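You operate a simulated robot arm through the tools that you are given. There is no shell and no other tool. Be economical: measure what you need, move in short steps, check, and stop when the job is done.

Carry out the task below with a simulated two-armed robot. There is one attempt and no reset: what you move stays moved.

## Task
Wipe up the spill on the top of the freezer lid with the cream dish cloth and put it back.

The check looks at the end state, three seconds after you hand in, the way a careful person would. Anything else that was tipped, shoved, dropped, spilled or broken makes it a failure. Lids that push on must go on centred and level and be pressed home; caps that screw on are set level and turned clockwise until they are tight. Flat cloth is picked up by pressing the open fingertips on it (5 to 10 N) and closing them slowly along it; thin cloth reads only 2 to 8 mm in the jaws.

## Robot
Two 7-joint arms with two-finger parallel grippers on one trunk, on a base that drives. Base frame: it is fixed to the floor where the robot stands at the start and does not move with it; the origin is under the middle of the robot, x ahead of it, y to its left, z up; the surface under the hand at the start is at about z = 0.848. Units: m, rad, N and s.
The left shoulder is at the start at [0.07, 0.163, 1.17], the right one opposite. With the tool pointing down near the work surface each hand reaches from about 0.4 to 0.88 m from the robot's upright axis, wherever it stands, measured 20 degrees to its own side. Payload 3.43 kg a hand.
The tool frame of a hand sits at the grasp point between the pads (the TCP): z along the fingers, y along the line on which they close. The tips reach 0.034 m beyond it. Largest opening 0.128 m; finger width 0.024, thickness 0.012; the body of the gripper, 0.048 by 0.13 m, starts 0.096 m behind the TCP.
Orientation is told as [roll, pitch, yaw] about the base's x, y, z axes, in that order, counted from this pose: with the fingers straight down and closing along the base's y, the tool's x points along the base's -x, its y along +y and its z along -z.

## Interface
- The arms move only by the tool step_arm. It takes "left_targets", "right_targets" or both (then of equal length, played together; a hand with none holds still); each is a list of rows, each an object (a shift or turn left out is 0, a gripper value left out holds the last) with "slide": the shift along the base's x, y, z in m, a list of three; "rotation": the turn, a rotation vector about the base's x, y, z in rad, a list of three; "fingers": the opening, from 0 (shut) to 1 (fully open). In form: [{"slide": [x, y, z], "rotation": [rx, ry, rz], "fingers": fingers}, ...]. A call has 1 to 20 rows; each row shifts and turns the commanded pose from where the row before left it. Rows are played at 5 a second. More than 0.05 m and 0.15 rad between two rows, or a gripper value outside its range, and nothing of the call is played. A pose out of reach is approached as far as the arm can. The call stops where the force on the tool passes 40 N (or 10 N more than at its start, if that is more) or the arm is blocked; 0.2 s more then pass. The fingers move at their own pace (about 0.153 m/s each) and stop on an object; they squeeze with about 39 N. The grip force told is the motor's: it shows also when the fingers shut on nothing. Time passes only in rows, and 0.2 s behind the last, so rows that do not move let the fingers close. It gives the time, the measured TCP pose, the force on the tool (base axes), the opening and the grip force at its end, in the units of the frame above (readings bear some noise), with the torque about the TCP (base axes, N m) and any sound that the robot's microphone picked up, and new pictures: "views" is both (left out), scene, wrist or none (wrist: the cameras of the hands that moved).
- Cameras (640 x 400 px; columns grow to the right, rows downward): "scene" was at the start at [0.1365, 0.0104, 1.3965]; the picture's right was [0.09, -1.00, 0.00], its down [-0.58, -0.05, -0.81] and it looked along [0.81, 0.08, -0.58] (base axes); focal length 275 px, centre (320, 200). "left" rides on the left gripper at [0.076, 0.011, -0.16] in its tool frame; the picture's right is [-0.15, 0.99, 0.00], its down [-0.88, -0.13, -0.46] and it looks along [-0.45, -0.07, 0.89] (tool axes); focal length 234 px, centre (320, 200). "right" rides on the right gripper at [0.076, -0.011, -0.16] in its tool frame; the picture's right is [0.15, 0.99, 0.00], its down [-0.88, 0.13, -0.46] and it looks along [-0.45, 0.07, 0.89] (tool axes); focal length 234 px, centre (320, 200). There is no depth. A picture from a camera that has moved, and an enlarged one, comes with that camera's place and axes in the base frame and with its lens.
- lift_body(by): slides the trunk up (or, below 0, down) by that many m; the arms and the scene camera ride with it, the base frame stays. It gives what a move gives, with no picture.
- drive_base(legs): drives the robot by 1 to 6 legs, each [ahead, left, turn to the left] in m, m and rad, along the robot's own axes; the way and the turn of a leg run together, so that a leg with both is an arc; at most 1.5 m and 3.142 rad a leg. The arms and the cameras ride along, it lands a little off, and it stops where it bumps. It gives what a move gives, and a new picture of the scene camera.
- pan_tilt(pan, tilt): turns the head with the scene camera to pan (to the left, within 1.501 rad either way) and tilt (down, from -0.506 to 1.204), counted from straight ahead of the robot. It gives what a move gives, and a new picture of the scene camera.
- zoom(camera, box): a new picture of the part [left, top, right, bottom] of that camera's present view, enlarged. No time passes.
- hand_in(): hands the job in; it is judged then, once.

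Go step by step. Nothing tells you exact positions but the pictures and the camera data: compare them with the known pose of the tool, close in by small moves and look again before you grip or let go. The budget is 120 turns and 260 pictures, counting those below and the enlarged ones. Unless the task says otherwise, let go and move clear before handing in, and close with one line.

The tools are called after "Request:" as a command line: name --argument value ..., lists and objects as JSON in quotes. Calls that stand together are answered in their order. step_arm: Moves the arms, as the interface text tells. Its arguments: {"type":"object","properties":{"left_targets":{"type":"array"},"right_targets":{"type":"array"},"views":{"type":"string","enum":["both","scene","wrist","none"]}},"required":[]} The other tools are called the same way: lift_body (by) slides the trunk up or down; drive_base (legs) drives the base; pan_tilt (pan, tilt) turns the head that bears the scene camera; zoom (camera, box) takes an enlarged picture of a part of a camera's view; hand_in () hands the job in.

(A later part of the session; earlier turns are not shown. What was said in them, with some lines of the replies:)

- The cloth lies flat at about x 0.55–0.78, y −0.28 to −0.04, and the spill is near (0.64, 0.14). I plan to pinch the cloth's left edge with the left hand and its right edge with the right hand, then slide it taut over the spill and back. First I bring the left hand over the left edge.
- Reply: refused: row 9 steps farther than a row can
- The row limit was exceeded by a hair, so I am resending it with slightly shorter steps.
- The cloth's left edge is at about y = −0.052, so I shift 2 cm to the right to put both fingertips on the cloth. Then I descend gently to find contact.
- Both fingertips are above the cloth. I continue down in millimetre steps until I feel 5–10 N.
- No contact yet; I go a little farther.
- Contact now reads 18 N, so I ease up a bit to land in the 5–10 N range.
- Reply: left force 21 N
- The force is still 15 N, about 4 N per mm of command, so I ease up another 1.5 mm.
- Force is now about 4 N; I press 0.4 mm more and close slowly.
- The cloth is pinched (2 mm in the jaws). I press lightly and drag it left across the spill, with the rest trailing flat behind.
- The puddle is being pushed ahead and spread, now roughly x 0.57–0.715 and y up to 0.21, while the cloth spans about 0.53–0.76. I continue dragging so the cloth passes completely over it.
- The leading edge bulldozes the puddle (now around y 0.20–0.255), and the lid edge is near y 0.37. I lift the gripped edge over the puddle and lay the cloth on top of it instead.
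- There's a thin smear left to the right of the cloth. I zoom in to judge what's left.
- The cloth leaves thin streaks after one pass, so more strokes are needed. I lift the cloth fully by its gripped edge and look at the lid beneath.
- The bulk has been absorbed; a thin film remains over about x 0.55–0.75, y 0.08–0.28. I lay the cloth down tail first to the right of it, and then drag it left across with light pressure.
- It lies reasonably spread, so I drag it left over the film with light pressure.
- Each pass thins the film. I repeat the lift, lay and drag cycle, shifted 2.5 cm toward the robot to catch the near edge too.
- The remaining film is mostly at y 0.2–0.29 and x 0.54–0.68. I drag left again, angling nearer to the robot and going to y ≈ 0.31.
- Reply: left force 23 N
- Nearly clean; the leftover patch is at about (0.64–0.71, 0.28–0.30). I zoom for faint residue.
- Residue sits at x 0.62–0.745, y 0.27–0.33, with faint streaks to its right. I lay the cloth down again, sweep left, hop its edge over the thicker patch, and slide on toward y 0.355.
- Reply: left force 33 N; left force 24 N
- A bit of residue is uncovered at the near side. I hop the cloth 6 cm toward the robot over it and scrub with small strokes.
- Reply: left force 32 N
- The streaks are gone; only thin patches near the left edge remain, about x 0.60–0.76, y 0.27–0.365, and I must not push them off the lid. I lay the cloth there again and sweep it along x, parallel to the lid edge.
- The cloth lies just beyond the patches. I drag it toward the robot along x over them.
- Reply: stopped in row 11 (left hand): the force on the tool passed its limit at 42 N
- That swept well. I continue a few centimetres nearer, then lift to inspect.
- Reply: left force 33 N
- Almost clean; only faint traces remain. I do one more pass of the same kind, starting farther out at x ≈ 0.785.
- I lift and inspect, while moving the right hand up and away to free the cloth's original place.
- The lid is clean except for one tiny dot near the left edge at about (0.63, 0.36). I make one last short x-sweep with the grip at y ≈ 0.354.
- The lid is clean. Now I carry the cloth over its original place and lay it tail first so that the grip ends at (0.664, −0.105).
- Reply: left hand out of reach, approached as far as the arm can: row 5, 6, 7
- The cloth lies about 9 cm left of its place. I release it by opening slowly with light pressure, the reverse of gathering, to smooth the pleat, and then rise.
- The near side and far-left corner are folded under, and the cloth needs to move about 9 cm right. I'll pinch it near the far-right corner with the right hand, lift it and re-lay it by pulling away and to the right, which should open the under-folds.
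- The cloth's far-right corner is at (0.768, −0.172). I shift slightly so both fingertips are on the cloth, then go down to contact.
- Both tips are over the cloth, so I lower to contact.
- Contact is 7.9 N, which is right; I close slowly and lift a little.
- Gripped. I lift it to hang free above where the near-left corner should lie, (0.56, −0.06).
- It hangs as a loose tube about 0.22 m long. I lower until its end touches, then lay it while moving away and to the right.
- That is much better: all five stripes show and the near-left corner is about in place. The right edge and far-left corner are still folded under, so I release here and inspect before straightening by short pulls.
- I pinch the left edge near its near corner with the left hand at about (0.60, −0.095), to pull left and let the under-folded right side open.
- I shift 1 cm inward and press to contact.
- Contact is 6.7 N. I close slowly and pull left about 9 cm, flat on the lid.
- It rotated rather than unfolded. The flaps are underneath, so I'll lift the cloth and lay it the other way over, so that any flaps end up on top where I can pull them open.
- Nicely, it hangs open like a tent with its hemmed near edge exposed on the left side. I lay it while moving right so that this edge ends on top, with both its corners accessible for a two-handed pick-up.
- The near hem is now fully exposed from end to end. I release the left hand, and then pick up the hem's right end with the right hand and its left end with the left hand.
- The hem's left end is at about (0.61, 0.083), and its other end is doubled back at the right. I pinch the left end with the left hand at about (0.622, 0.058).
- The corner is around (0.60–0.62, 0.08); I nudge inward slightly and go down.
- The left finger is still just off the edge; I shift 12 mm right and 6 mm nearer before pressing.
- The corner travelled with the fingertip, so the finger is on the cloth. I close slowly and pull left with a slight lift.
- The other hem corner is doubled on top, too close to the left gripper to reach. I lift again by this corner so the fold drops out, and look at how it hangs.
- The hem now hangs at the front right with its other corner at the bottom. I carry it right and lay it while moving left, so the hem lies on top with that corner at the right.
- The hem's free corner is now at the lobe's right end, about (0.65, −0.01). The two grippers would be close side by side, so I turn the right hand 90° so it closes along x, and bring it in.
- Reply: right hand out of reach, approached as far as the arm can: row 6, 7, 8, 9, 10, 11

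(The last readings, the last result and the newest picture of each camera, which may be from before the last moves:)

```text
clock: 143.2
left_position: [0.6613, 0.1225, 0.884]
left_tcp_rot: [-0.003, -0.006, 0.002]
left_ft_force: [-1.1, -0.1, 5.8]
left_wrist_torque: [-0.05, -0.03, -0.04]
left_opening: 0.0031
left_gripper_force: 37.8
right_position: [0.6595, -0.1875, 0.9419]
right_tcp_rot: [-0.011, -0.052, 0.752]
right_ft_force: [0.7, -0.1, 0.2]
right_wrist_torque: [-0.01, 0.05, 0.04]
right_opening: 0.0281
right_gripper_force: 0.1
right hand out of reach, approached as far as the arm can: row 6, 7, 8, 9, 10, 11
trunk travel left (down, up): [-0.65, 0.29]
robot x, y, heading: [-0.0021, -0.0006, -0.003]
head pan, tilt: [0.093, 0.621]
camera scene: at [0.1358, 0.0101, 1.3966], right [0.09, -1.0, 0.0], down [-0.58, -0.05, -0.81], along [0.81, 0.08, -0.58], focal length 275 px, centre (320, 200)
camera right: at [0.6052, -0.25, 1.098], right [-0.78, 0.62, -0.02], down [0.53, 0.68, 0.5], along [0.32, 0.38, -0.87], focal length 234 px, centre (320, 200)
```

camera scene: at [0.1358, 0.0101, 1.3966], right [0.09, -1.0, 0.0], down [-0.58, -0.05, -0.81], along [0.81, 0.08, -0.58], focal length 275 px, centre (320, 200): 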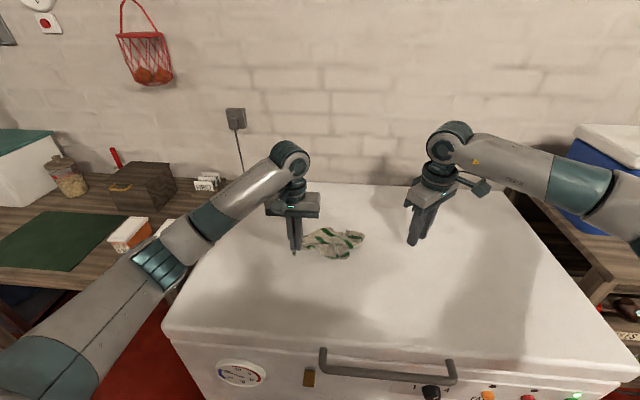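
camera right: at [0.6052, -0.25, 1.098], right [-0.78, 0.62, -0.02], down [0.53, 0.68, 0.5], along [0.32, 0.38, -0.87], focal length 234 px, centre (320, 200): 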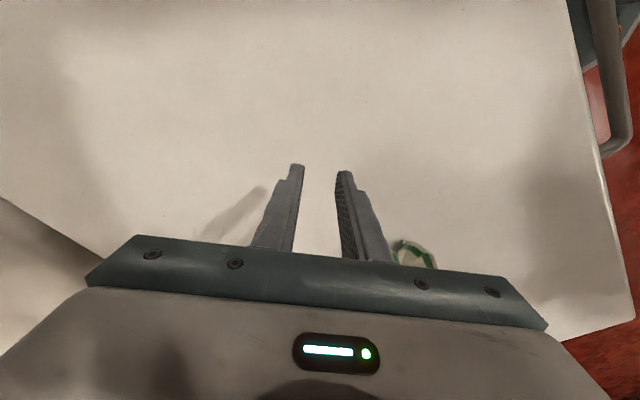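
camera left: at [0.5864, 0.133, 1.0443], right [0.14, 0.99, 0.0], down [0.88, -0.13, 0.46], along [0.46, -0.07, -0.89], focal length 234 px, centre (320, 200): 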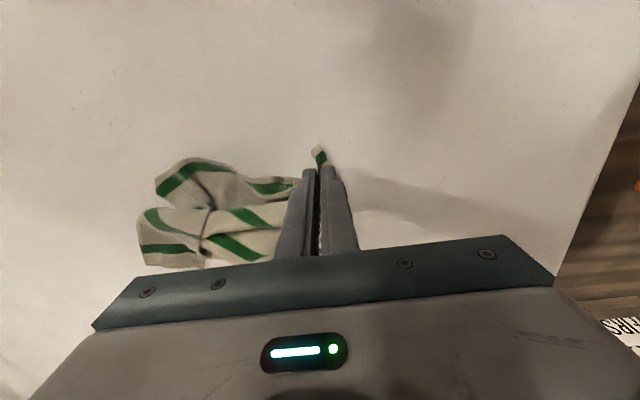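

The right hand's yaw stops at 0.75 rad, so I turn it back. Instead I lean the left gripper away to the left by about 0.4 rad to make room.

Request:
step_arm --right_targets '[{"slide": [0, 0.02, 0], "rotation": [0, 0, -0.149]}, {"slide": [0, 0.02, 0], "rotation": [0, 0, -0.149]}, {"slide": [0, 0.02, 0], "rotation": [0, 0, -0.149]}, {"slide": [0, 0.02, 0], "rotation": [0, 0, -0.149]}, {"slide": [0, 0.02, 0], "rotation": [0, 0, -0.149]}, {"slide": [0, 0, 0]}]' --left_targets '[{"slide": [0, 0, 0.008]}, {"slide": [0, 0, 0.004], "rotation": [-0.14, 0, 0]}, {"slide": [0, 0, 0], "rotation": [-0.14, 0, 0]}, {"slide": [0, 0, 0], "rotation": [-0.14, 0, 0]}, {"slide": [0, 0, 0]}, {"slide": [0, 0, 0]}]'

```text
clock: 144.6
left_position: [0.66, 0.1232, 0.8948]
left_tcp_rot: [-0.422, -0.002, 0.004]
left_ft_force: [0.8, -0.4, 0.5]
left_wrist_torque: [0.03, 0.01, 0.04]
left_opening: 0.003
left_gripper_force: 38.4
right_position: [0.662, -0.0859, 0.9456]
right_tcp_rot: [-0.012, -0.053, 0.005]
right_ft_force: [0.0, 0.5, 0.2]
right_wrist_torque: [0.0, 0.01, -0.02]
right_opening: 0.0284
right_gripper_force: 0.1
trunk travel left (down, up): [-0.65, 0.29]
robot x, y, heading: [0.0001, 0.0004, -0.003]
head pan, tilt: [0.093, 0.621]
camera scene: at [0.1365, 0.01, 1.3965], right [0.09, -1.0, 0.0], down [-0.58, -0.05, -0.81], along [0.81, 0.08, -0.58], focal length 275 px, centre (320, 200)
camera right: at [0.5791, -0.0961, 1.1002], right [-0.15, 0.99, -0.02], down [0.86, 0.14, 0.5], along [0.5, 0.06, -0.87], focal length 234 px, centre (320, 200)
camera left: at [0.5842, 0.1982, 1.0368], right [0.14, 0.9, -0.4], down [0.88, 0.07, 0.47], along [0.46, -0.42, -0.78], focal length 234 px, centre (320, 200)
```

scene: 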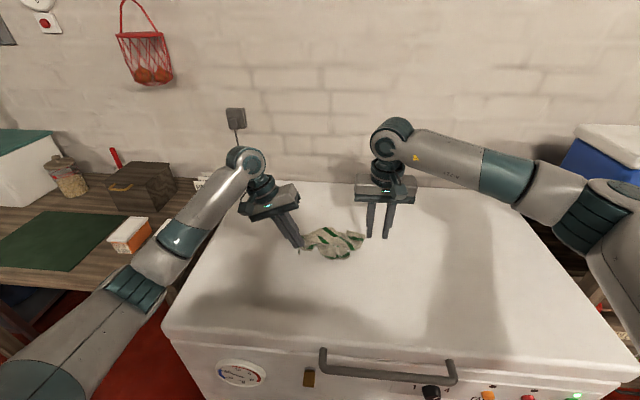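
right: 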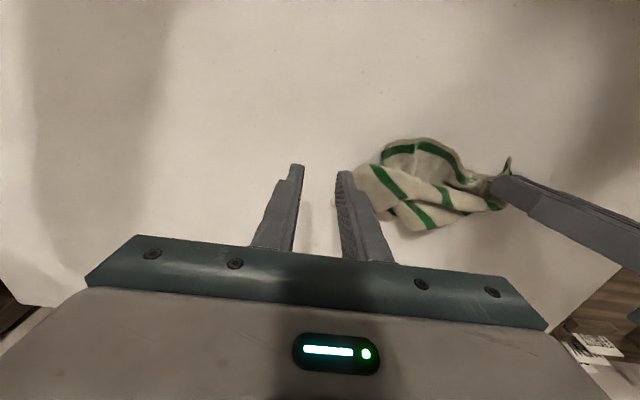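
left: 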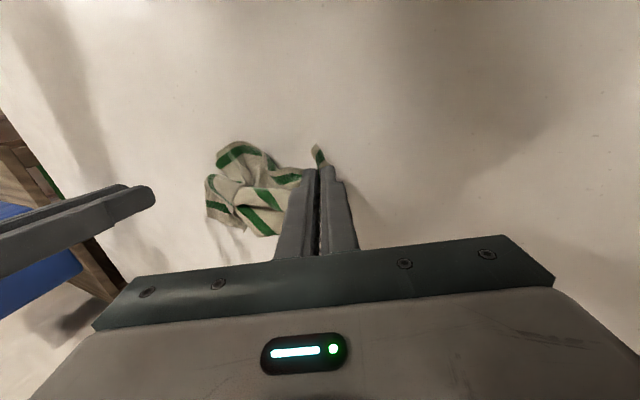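

The hem corner is clear now at about (0.65, −0.02). I move the right hand over (0.652, 0.004), correcting its slight tilt, and lower.

Request:
step_arm --right_targets '[{"slide": [-0.005, 0.03, 0], "rotation": [0.012, 0.053, 0]}, {"slide": [-0.005, 0.03, 0]}, {"slide": [0, 0.03, 0]}, {"slide": [0, 0, -0.025]}, {"slide": [0, 0, -0.015]}, {"slide": [0, 0, 0]}]' --views "wrist"

```text
clock: 146.0
left_position: [0.6597, 0.123, 0.8952]
left_tcp_rot: [-0.422, -0.003, 0.002]
left_ft_force: [0.5, 0.4, -0.3]
left_wrist_torque: [0.08, 0.0, 0.03]
left_opening: 0.0029
left_gripper_force: 38.1
right_position: [0.65, 0.0024, 0.9021]
right_tcp_rot: [0.003, 0.003, 0.006]
right_ft_force: [-0.5, -1.2, -0.9]
right_wrist_torque: [-0.03, 0.05, -0.01]
right_opening: 0.0282
right_gripper_force: 0.2
trunk travel left (down, up): [-0.65, 0.29]
robot x, y, heading: [0.0012, 0.0, -0.003]
head pan, tilt: [0.093, 0.621]
camera right: at [0.5758, -0.0078, 1.0625], right [-0.15, 0.99, 0.0], down [0.88, 0.13, 0.46], along [0.45, 0.07, -0.89], focal length 234 px, centre (320, 200)
```

right: 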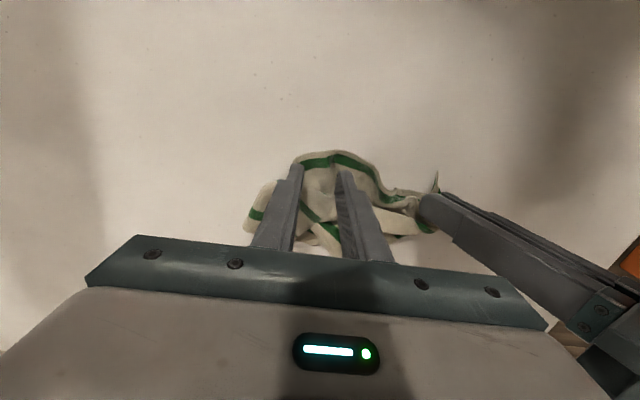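

Well placed. I lower gently to contact.

Request:
step_arm --right_targets '[{"slide": [0, 0.003, -0.008]}, {"slide": [0, 0, -0.005]}, {"slide": [0, 0, -0.003]}, {"slide": [0, 0, -0.0015]}, {"slide": [0, 0, 0]}]' --views "wrist"

```text
clock: 147.2
left_position: [0.6608, 0.1226, 0.8945]
left_tcp_rot: [-0.423, -0.004, 0.004]
left_ft_force: [-0.1, -0.1, 0.0]
left_wrist_torque: [0.06, 0.05, -0.05]
left_opening: 0.0032
left_gripper_force: 37.9
right_position: [0.6503, 0.0043, 0.8873]
right_tcp_rot: [0.003, 0.001, 0.005]
right_ft_force: [-0.2, -0.6, -0.7]
right_wrist_torque: [-0.01, -0.04, 0.0]
right_opening: 0.0282
right_gripper_force: 0.2
trunk travel left (down, up): [-0.65, 0.29]
robot x, y, heading: [0.0002, 0.0003, 0.002]
head pan, tilt: [0.093, 0.621]
camera right: at [0.5747, -0.0051, 1.0463], right [-0.15, 0.99, 0.0], down [0.88, 0.13, 0.46], along [0.45, 0.07, -0.89], focal length 234 px, centre (320, 200)
```

right: 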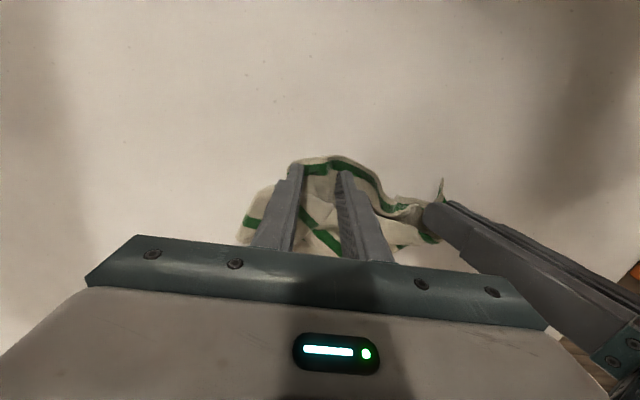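

Request:
step_arm --right_targets '[{"slide": [0, 0, -0.0025]}, {"slide": [0, 0, -0.0015]}, {"slide": [0, 0, 0]}]' --views "none"

```text
clock: 148.0
left_position: [0.6599, 0.1233, 0.8963]
left_tcp_rot: [-0.422, -0.005, 0.003]
left_ft_force: [0.3, -0.2, -0.6]
left_wrist_torque: [0.05, 0.05, 0.0]
left_opening: 0.0032
left_gripper_force: 38.0
right_position: [0.6506, 0.0058, 0.8839]
right_tcp_rot: [0.004, 0.001, 0.005]
right_ft_force: [-0.2, -0.3, 7.3]
right_wrist_torque: [-0.1, 0.03, -0.02]
right_opening: 0.0282
right_gripper_force: 0.0
trunk travel left (down, up): [-0.65, 0.29]
robot x, y, heading: [-0.0047, 0.0026, -0.006]
head pan, tilt: [0.093, 0.621]
```

Contact is 7 N. I close slowly, then lift both hands together and look.

Request:
step_arm --right_targets '[{"fingers": 0.18}, {"fingers": 0.14}, {"fingers": 0.1}, {"fingers": 0.06}, {"fingers": 0.03}, {"fingers": 0.0}, {"fingers": 0.0}, {"fingers": 0.0}, {"slide": [0, 0, 0.02]}, {"slide": [0, -0.01, 0.04]}, {"slide": [0, -0.01, 0.04]}, {"slide": [0, -0.01, 0.04]}, {"slide": [0, 0, 0.04]}, {"slide": [0, 0, 0.04]}, {"slide": [0, 0, 0.03]}, {"slide": [0, 0, 0]}]' --left_targets '[{}, {}, {}, {}, {}, {}, {}, {}, {"slide": [0, 0, 0.01]}, {"slide": [0, 0.005, 0.04]}, {"slide": [0, 0.005, 0.04]}, {"slide": [0, 0.005, 0.04]}, {"slide": [0, 0, 0.04]}, {"slide": [0, 0, 0.04]}, {"slide": [0, 0, 0.03]}, {"slide": [0, 0, 0]}]' --views "scene"

Request:
zoom --camera "scene" --box '[240, 130, 400, 230]'

```text
clock: 150.9
left_position: [0.6584, 0.1327, 1.0877]
left_tcp_rot: [-0.428, -0.005, -0.007]
left_ft_force: [-1.9, -18.1, -0.9]
left_wrist_torque: [-0.58, 0.09, -0.25]
left_opening: 0.0031
left_gripper_force: 37.9
right_position: [0.6501, -0.0191, 1.0814]
right_tcp_rot: [0.017, -0.006, 0.013]
right_ft_force: [3.0, 18.5, 2.0]
right_wrist_torque: [0.67, -0.1, 0.04]
right_opening: 0.0023
right_gripper_force: 37.2
trunk travel left (down, up): [-0.65, 0.29]
robot x, y, heading: [0.0002, -0.0027, -0.001]
head pan, tilt: [0.093, 0.621]
stopped in row 14 (left hand): the force on the tool passed its limit at 41 N (the readings are from after the stop); the commanded pose is now the measured one
camera scene: at [0.1353, 0.0107, 1.3965], right [0.09, -1.0, 0.0], down [-0.58, -0.05, -0.81], along [0.81, 0.08, -0.58], focal length 275 px, centre (320, 200)
```

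scene: 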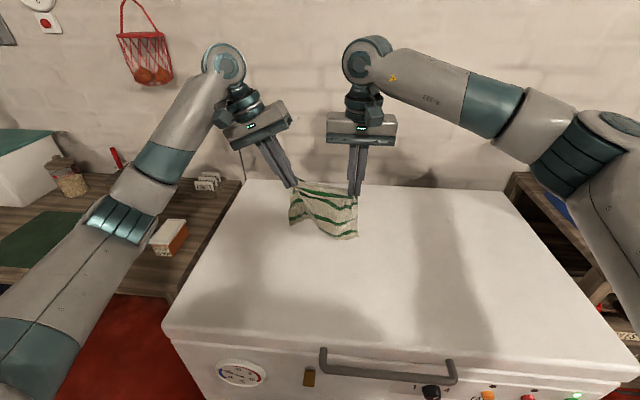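

```text
4.00 times, centred on (320, 180) of scene
camera zoom: at [0.1353, 0.0107, 1.3965], right [0.09, -1.0, 0.0], down [-0.58, -0.05, -0.81], along [0.81, 0.08, -0.58], focal length 1102 px, centre (320, 280)
```

zoom: 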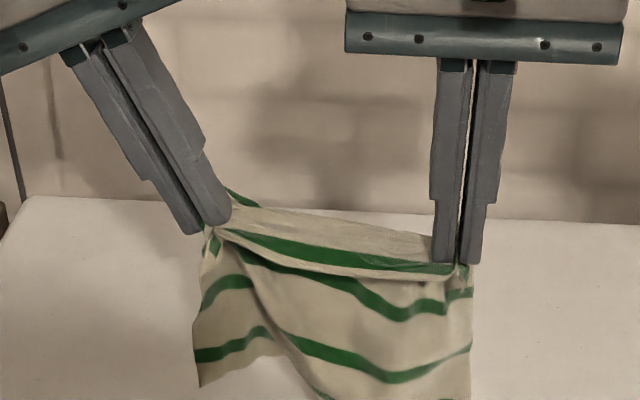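

Excellent: the cloth hangs flat between the hands. I ease the tension and raise both hands so the lower edge clears the lid.

Request:
step_arm --right_targets '[{"slide": [0, 0.004, 0.01]}, {"slide": [0, 0.002, 0.035]}, {"slide": [0, 0, 0.03]}, {"slide": [0, 0, 0]}, {"slide": [0, 0, 0]}]' --left_targets '[{"slide": [0, -0.003, 0.01]}, {"slide": [0, 0, 0.03]}, {"slide": [0, 0, 0.03]}, {"slide": [0, 0, 0]}, {"slide": [0, 0, 0]}]' --views "scene"

Request:
zoom --camera "scene" --box '[240, 130, 400, 230]'

```text
clock: 152.1
left_position: [0.6624, 0.1316, 1.157]
left_tcp_rot: [-0.424, -0.005, -0.003]
left_ft_force: [-1.6, -7.1, 1.3]
left_wrist_torque: [-0.2, 0.01, -0.15]
left_opening: 0.0032
left_gripper_force: 37.7
right_position: [0.6511, -0.016, 1.1575]
right_tcp_rot: [0.013, -0.002, 0.008]
right_ft_force: [1.8, 7.3, -0.2]
right_wrist_torque: [0.26, -0.07, 0.03]
right_opening: 0.0025
right_gripper_force: 36.6
trunk travel left (down, up): [-0.65, 0.29]
robot x, y, heading: [0.0001, -0.0, 0.004]
head pan, tilt: [0.093, 0.621]
camera scene: at [0.1364, 0.0104, 1.3965], right [0.09, -1.0, 0.0], down [-0.58, -0.05, -0.81], along [0.81, 0.08, -0.58], focal length 275 px, centre (320, 200)
```

scene: 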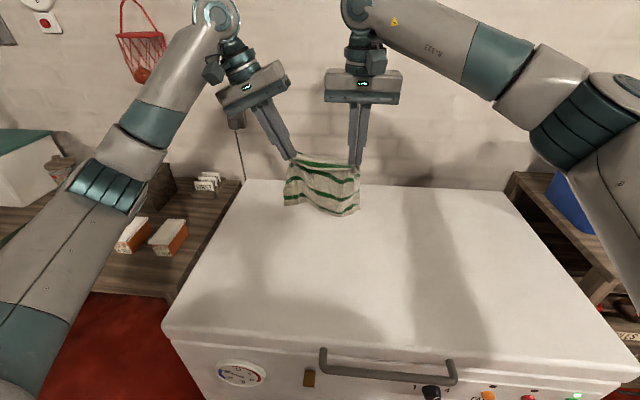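

```text
4.00 times, centred on (320, 180) of scene
camera zoom: at [0.1364, 0.0104, 1.3965], right [0.09, -1.0, 0.0], down [-0.58, -0.05, -0.81], along [0.81, 0.08, -0.58], focal length 1102 px, centre (320, 280)
```

zoom: 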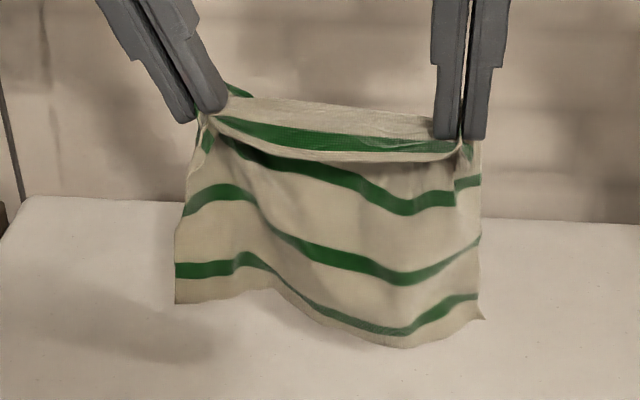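

The cloth is nearly flat; all it has is a small turned-over hem. Driving the base sideways moves cloth and arms together, so I drive 0.215 m to the right.

Request:
drive_base --legs '[[0, -0.215, 0]]'

```text
clock: 153.8
left_position: [0.6614, -0.0804, 1.156]
left_tcp_rot: [-0.426, -0.005, 0.004]
left_ft_force: [-0.2, -6.5, -0.2]
left_wrist_torque: [-0.16, 0.02, -0.11]
left_opening: 0.003
left_gripper_force: 37.4
right_position: [0.6519, -0.2302, 1.1577]
right_tcp_rot: [0.012, -0.006, 0.015]
right_ft_force: [1.0, 6.8, -0.6]
right_wrist_torque: [0.21, -0.01, 0.05]
right_opening: 0.0023
right_gripper_force: 36.8
trunk travel left (down, up): [-0.65, 0.29]
robot x, y, heading: [-0.0002, -0.2157, 0.007]
head pan, tilt: [0.093, 0.621]
camera scene: at [0.1372, -0.2062, 1.3965], right [0.1, -1.0, 0.0], down [-0.58, -0.06, -0.81], along [0.81, 0.08, -0.58], focal length 275 px, centre (320, 200)
```

scene: 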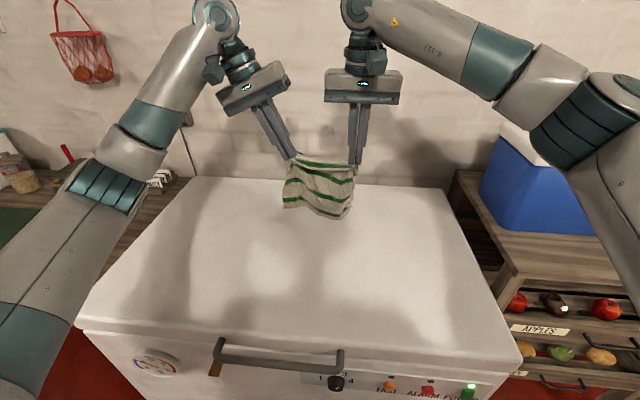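

The cloth is now aligned sideways with its old place. I move it out to x ≈ 0.76, then lower it and lay it down while drawing both hands back toward the robot.

Request:
step_arm --right_targets '[{"slide": [0.035, 0, 0]}, {"slide": [0.04, 0, 0]}, {"slide": [0.035, 0, 0]}, {"slide": [0, 0, -0.04]}, {"slide": [0, 0, -0.03]}, {"slide": [0, 0, -0.02]}, {"slide": [-0.01, 0, -0.02]}, {"slide": [-0.015, 0, -0.02]}, {"slide": [-0.02, 0, -0.02]}, {"slide": [-0.02, 0, -0.02]}, {"slide": [-0.02, 0, -0.02]}, {"slide": [-0.02, 0, -0.02]}, {"slide": [-0.02, 0, -0.02]}, {"slide": [-0.02, 0, -0.015]}, {"slide": [-0.02, 0, -0.01]}, {"slide": [-0.02, 0, -0.008]}, {"slide": [-0.005, 0, -0.004]}, {"slide": [0, 0, 0]}]' --left_targets '[{"slide": [0.03, 0, 0]}, {"slide": [0.04, 0, 0]}, {"slide": [0.03, 0, 0]}, {"slide": [0, 0, -0.04]}, {"slide": [0, 0, -0.03]}, {"slide": [0, 0, -0.02]}, {"slide": [-0.01, 0, -0.02]}, {"slide": [-0.015, 0, -0.02]}, {"slide": [-0.02, 0, -0.02]}, {"slide": [-0.02, 0, -0.02]}, {"slide": [-0.02, 0, -0.02]}, {"slide": [-0.02, 0, -0.02]}, {"slide": [-0.02, 0, -0.02]}, {"slide": [-0.02, 0, -0.015]}, {"slide": [-0.02, 0, -0.01]}, {"slide": [-0.02, 0, -0.008]}, {"slide": [-0.005, 0, -0.003]}, {"slide": [0, 0, 0]}]' --views "scene"

Request:
zoom --camera "scene" --box '[220, 190, 420, 315]'

```text
clock: 157.6
left_position: [0.5703, -0.0824, 0.8907]
left_tcp_rot: [-0.425, -0.006, 0.003]
left_ft_force: [-0.6, -6.4, 0.2]
left_wrist_torque: [-0.17, -0.01, -0.09]
left_opening: 0.0029
left_gripper_force: 37.3
right_position: [0.5717, -0.2314, 0.8886]
right_tcp_rot: [0.012, -0.004, 0.017]
right_ft_force: [0.4, 6.1, 0.1]
right_wrist_torque: [0.25, 0.0, 0.01]
right_opening: 0.0024
right_gripper_force: 37.1
trunk travel left (down, up): [-0.65, 0.29]
robot x, y, heading: [0.0008, -0.2147, 0.006]
head pan, tilt: [0.093, 0.621]
camera scene: at [0.137, -0.2064, 1.3965], right [0.1, -1.0, 0.0], down [-0.58, -0.06, -0.81], along [0.81, 0.08, -0.58], focal length 275 px, centre (320, 200)
```

scene: 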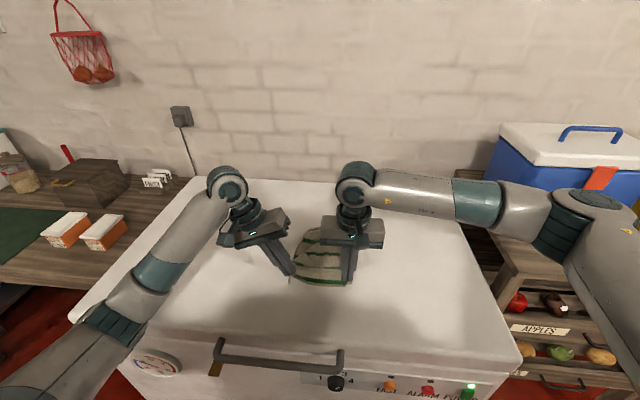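

```text
3.20 times, centred on (320, 252) of scene
camera zoom: at [0.137, -0.2064, 1.3965], right [0.1, -1.0, 0.0], down [-0.58, -0.06, -0.81], along [0.81, 0.08, -0.58], focal length 881 px, centre (320, 32)
```

zoom: 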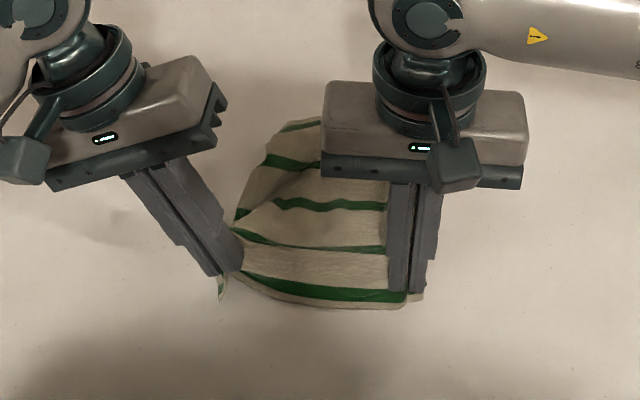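

It lies flat with all stripes in view. I ease the tension, open both grippers gently, and lift straight up.

Request:
step_arm --right_targets '[{"slide": [0, 0.002, -0.003]}, {"fingers": 0.06}, {"fingers": 0.12}, {"fingers": 0.18}, {"fingers": 0.24}, {"slide": [0, 0, 0.01]}, {"slide": [0, 0, 0.03]}, {"slide": [0, 0, 0.04]}, {"slide": [0, -0.03, 0.04]}, {"slide": [0, -0.04, 0.03]}, {"slide": [0, -0.04, 0.02]}, {"slide": [0, -0.04, 0]}, {"slide": [0, 0, 0]}]' --left_targets '[{"slide": [0, -0.002, -0.003]}, {"fingers": 0.06}, {"fingers": 0.12}, {"fingers": 0.18}, {"fingers": 0.24}, {"slide": [0, 0.004, 0.01]}, {"slide": [0, 0.012, 0.03]}, {"slide": [0, 0.016, 0.04]}, {"slide": [0, 0.03, 0.04]}, {"slide": [0, 0.045, 0.02]}, {"slide": [0, 0.045, 0.02]}, {"slide": [0, 0.045, 0]}, {"slide": [0, 0, 0]}]' --views "scene"

Request:
zoom --camera "scene" --box '[220, 190, 420, 315]'

```text
clock: 160.4
left_position: [0.5709, 0.1168, 1.0452]
left_tcp_rot: [-0.426, -0.004, 0.004]
left_ft_force: [0.7, 0.2, -0.4]
left_wrist_torque: [0.0, 0.03, 0.02]
left_opening: 0.0305
left_gripper_force: 0.1
right_position: [0.5717, -0.3751, 1.057]
right_tcp_rot: [0.011, -0.001, 0.015]
right_ft_force: [-0.1, -0.1, 0.2]
right_wrist_torque: [0.03, 0.02, 0.01]
right_opening: 0.0305
right_gripper_force: 0.1
trunk travel left (down, up): [-0.65, 0.29]
robot x, y, heading: [0.0056, -0.2183, 0.004]
head pan, tilt: [0.093, 0.621]
camera scene: at [0.1378, -0.2062, 1.3964], right [0.1, -1.0, 0.0], down [-0.58, -0.06, -0.81], along [0.81, 0.08, -0.58], focal length 275 px, centre (320, 200)
```

scene: 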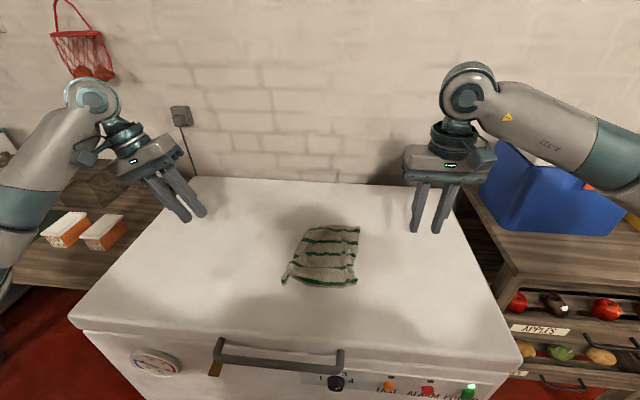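

```text
3.20 times, centred on (320, 252) of scene
camera zoom: at [0.1378, -0.2062, 1.3964], right [0.1, -1.0, 0.0], down [-0.58, -0.06, -0.81], along [0.81, 0.08, -0.58], focal length 881 px, centre (320, 32)
```

zoom: 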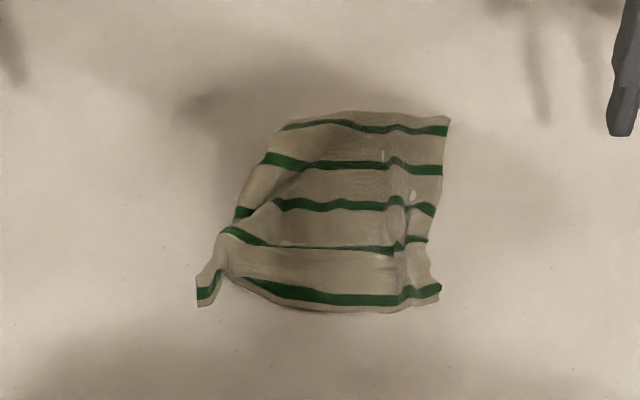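

The cloth is back in its place, centred about (0.66, −0.17) and spread out. I check the whole lid for leftover traces.

Request:
zoom --camera "scene" --box '[80, 180, 300, 317]'

Request:
zoom --camera "scene" --box '[180, 180, 320, 268]'

Request:
zoom --camera "scene" --box '[280, 180, 500, 317]'

```text
2.91 times, centred on (190, 248) of scene
camera zoom: at [0.1378, -0.2062, 1.3964], right [0.1, -1.0, 0.0], down [-0.58, -0.06, -0.81], along [0.81, 0.08, -0.58], focal length 801 px, centre (698, 59)
```

zoom: 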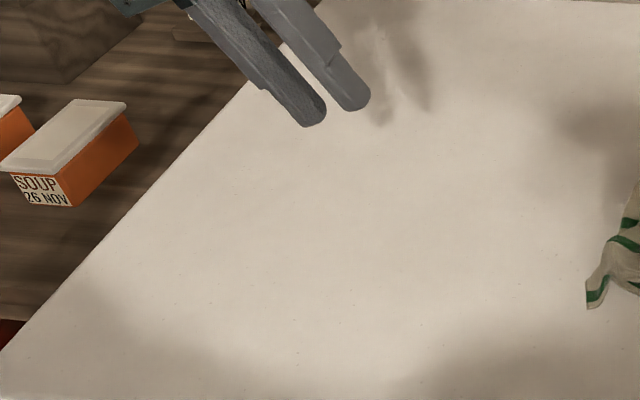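

```text
4.55 times, centred on (250, 224) of scene
camera zoom: at [0.1378, -0.2062, 1.3964], right [0.1, -1.0, 0.0], down [-0.58, -0.06, -0.81], along [0.81, 0.08, -0.58], focal length 1252 px, centre (638, 91)
```

zoom: 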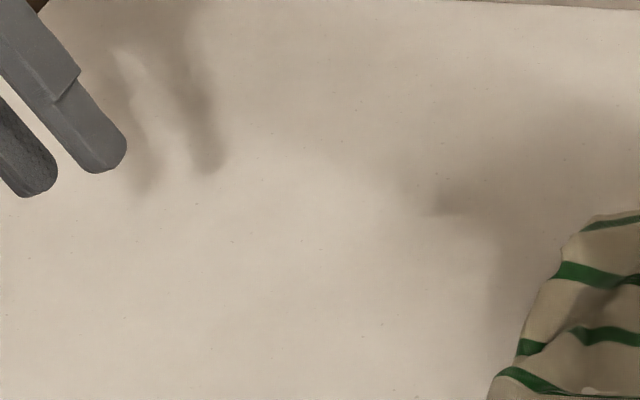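

```text
2.91 times, centred on (390, 248) of scene
camera zoom: at [0.1378, -0.2062, 1.3964], right [0.1, -1.0, 0.0], down [-0.58, -0.06, -0.81], along [0.81, 0.08, -0.58], focal length 801 px, centre (116, 59)
```

zoom: 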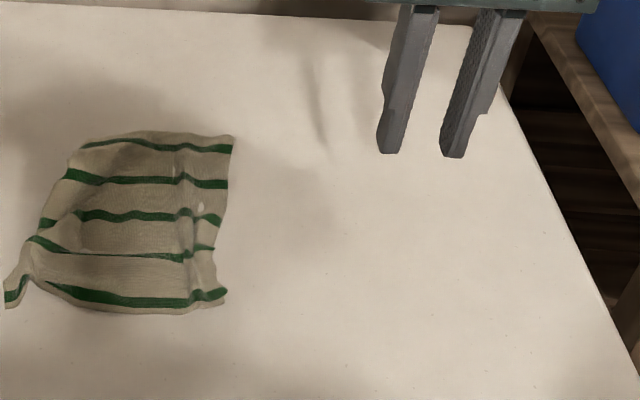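

The lid is clean, the cloth lies spread out at its old place, nothing else was disturbed, and both hands are clear. I hand in.

Request:
hand_in

```text
The job is handed in.
```

The spill is wiped off the freezer lid and the cream cloth is back in its original place, laid out nearly flat with a small fold at its far-left corner.
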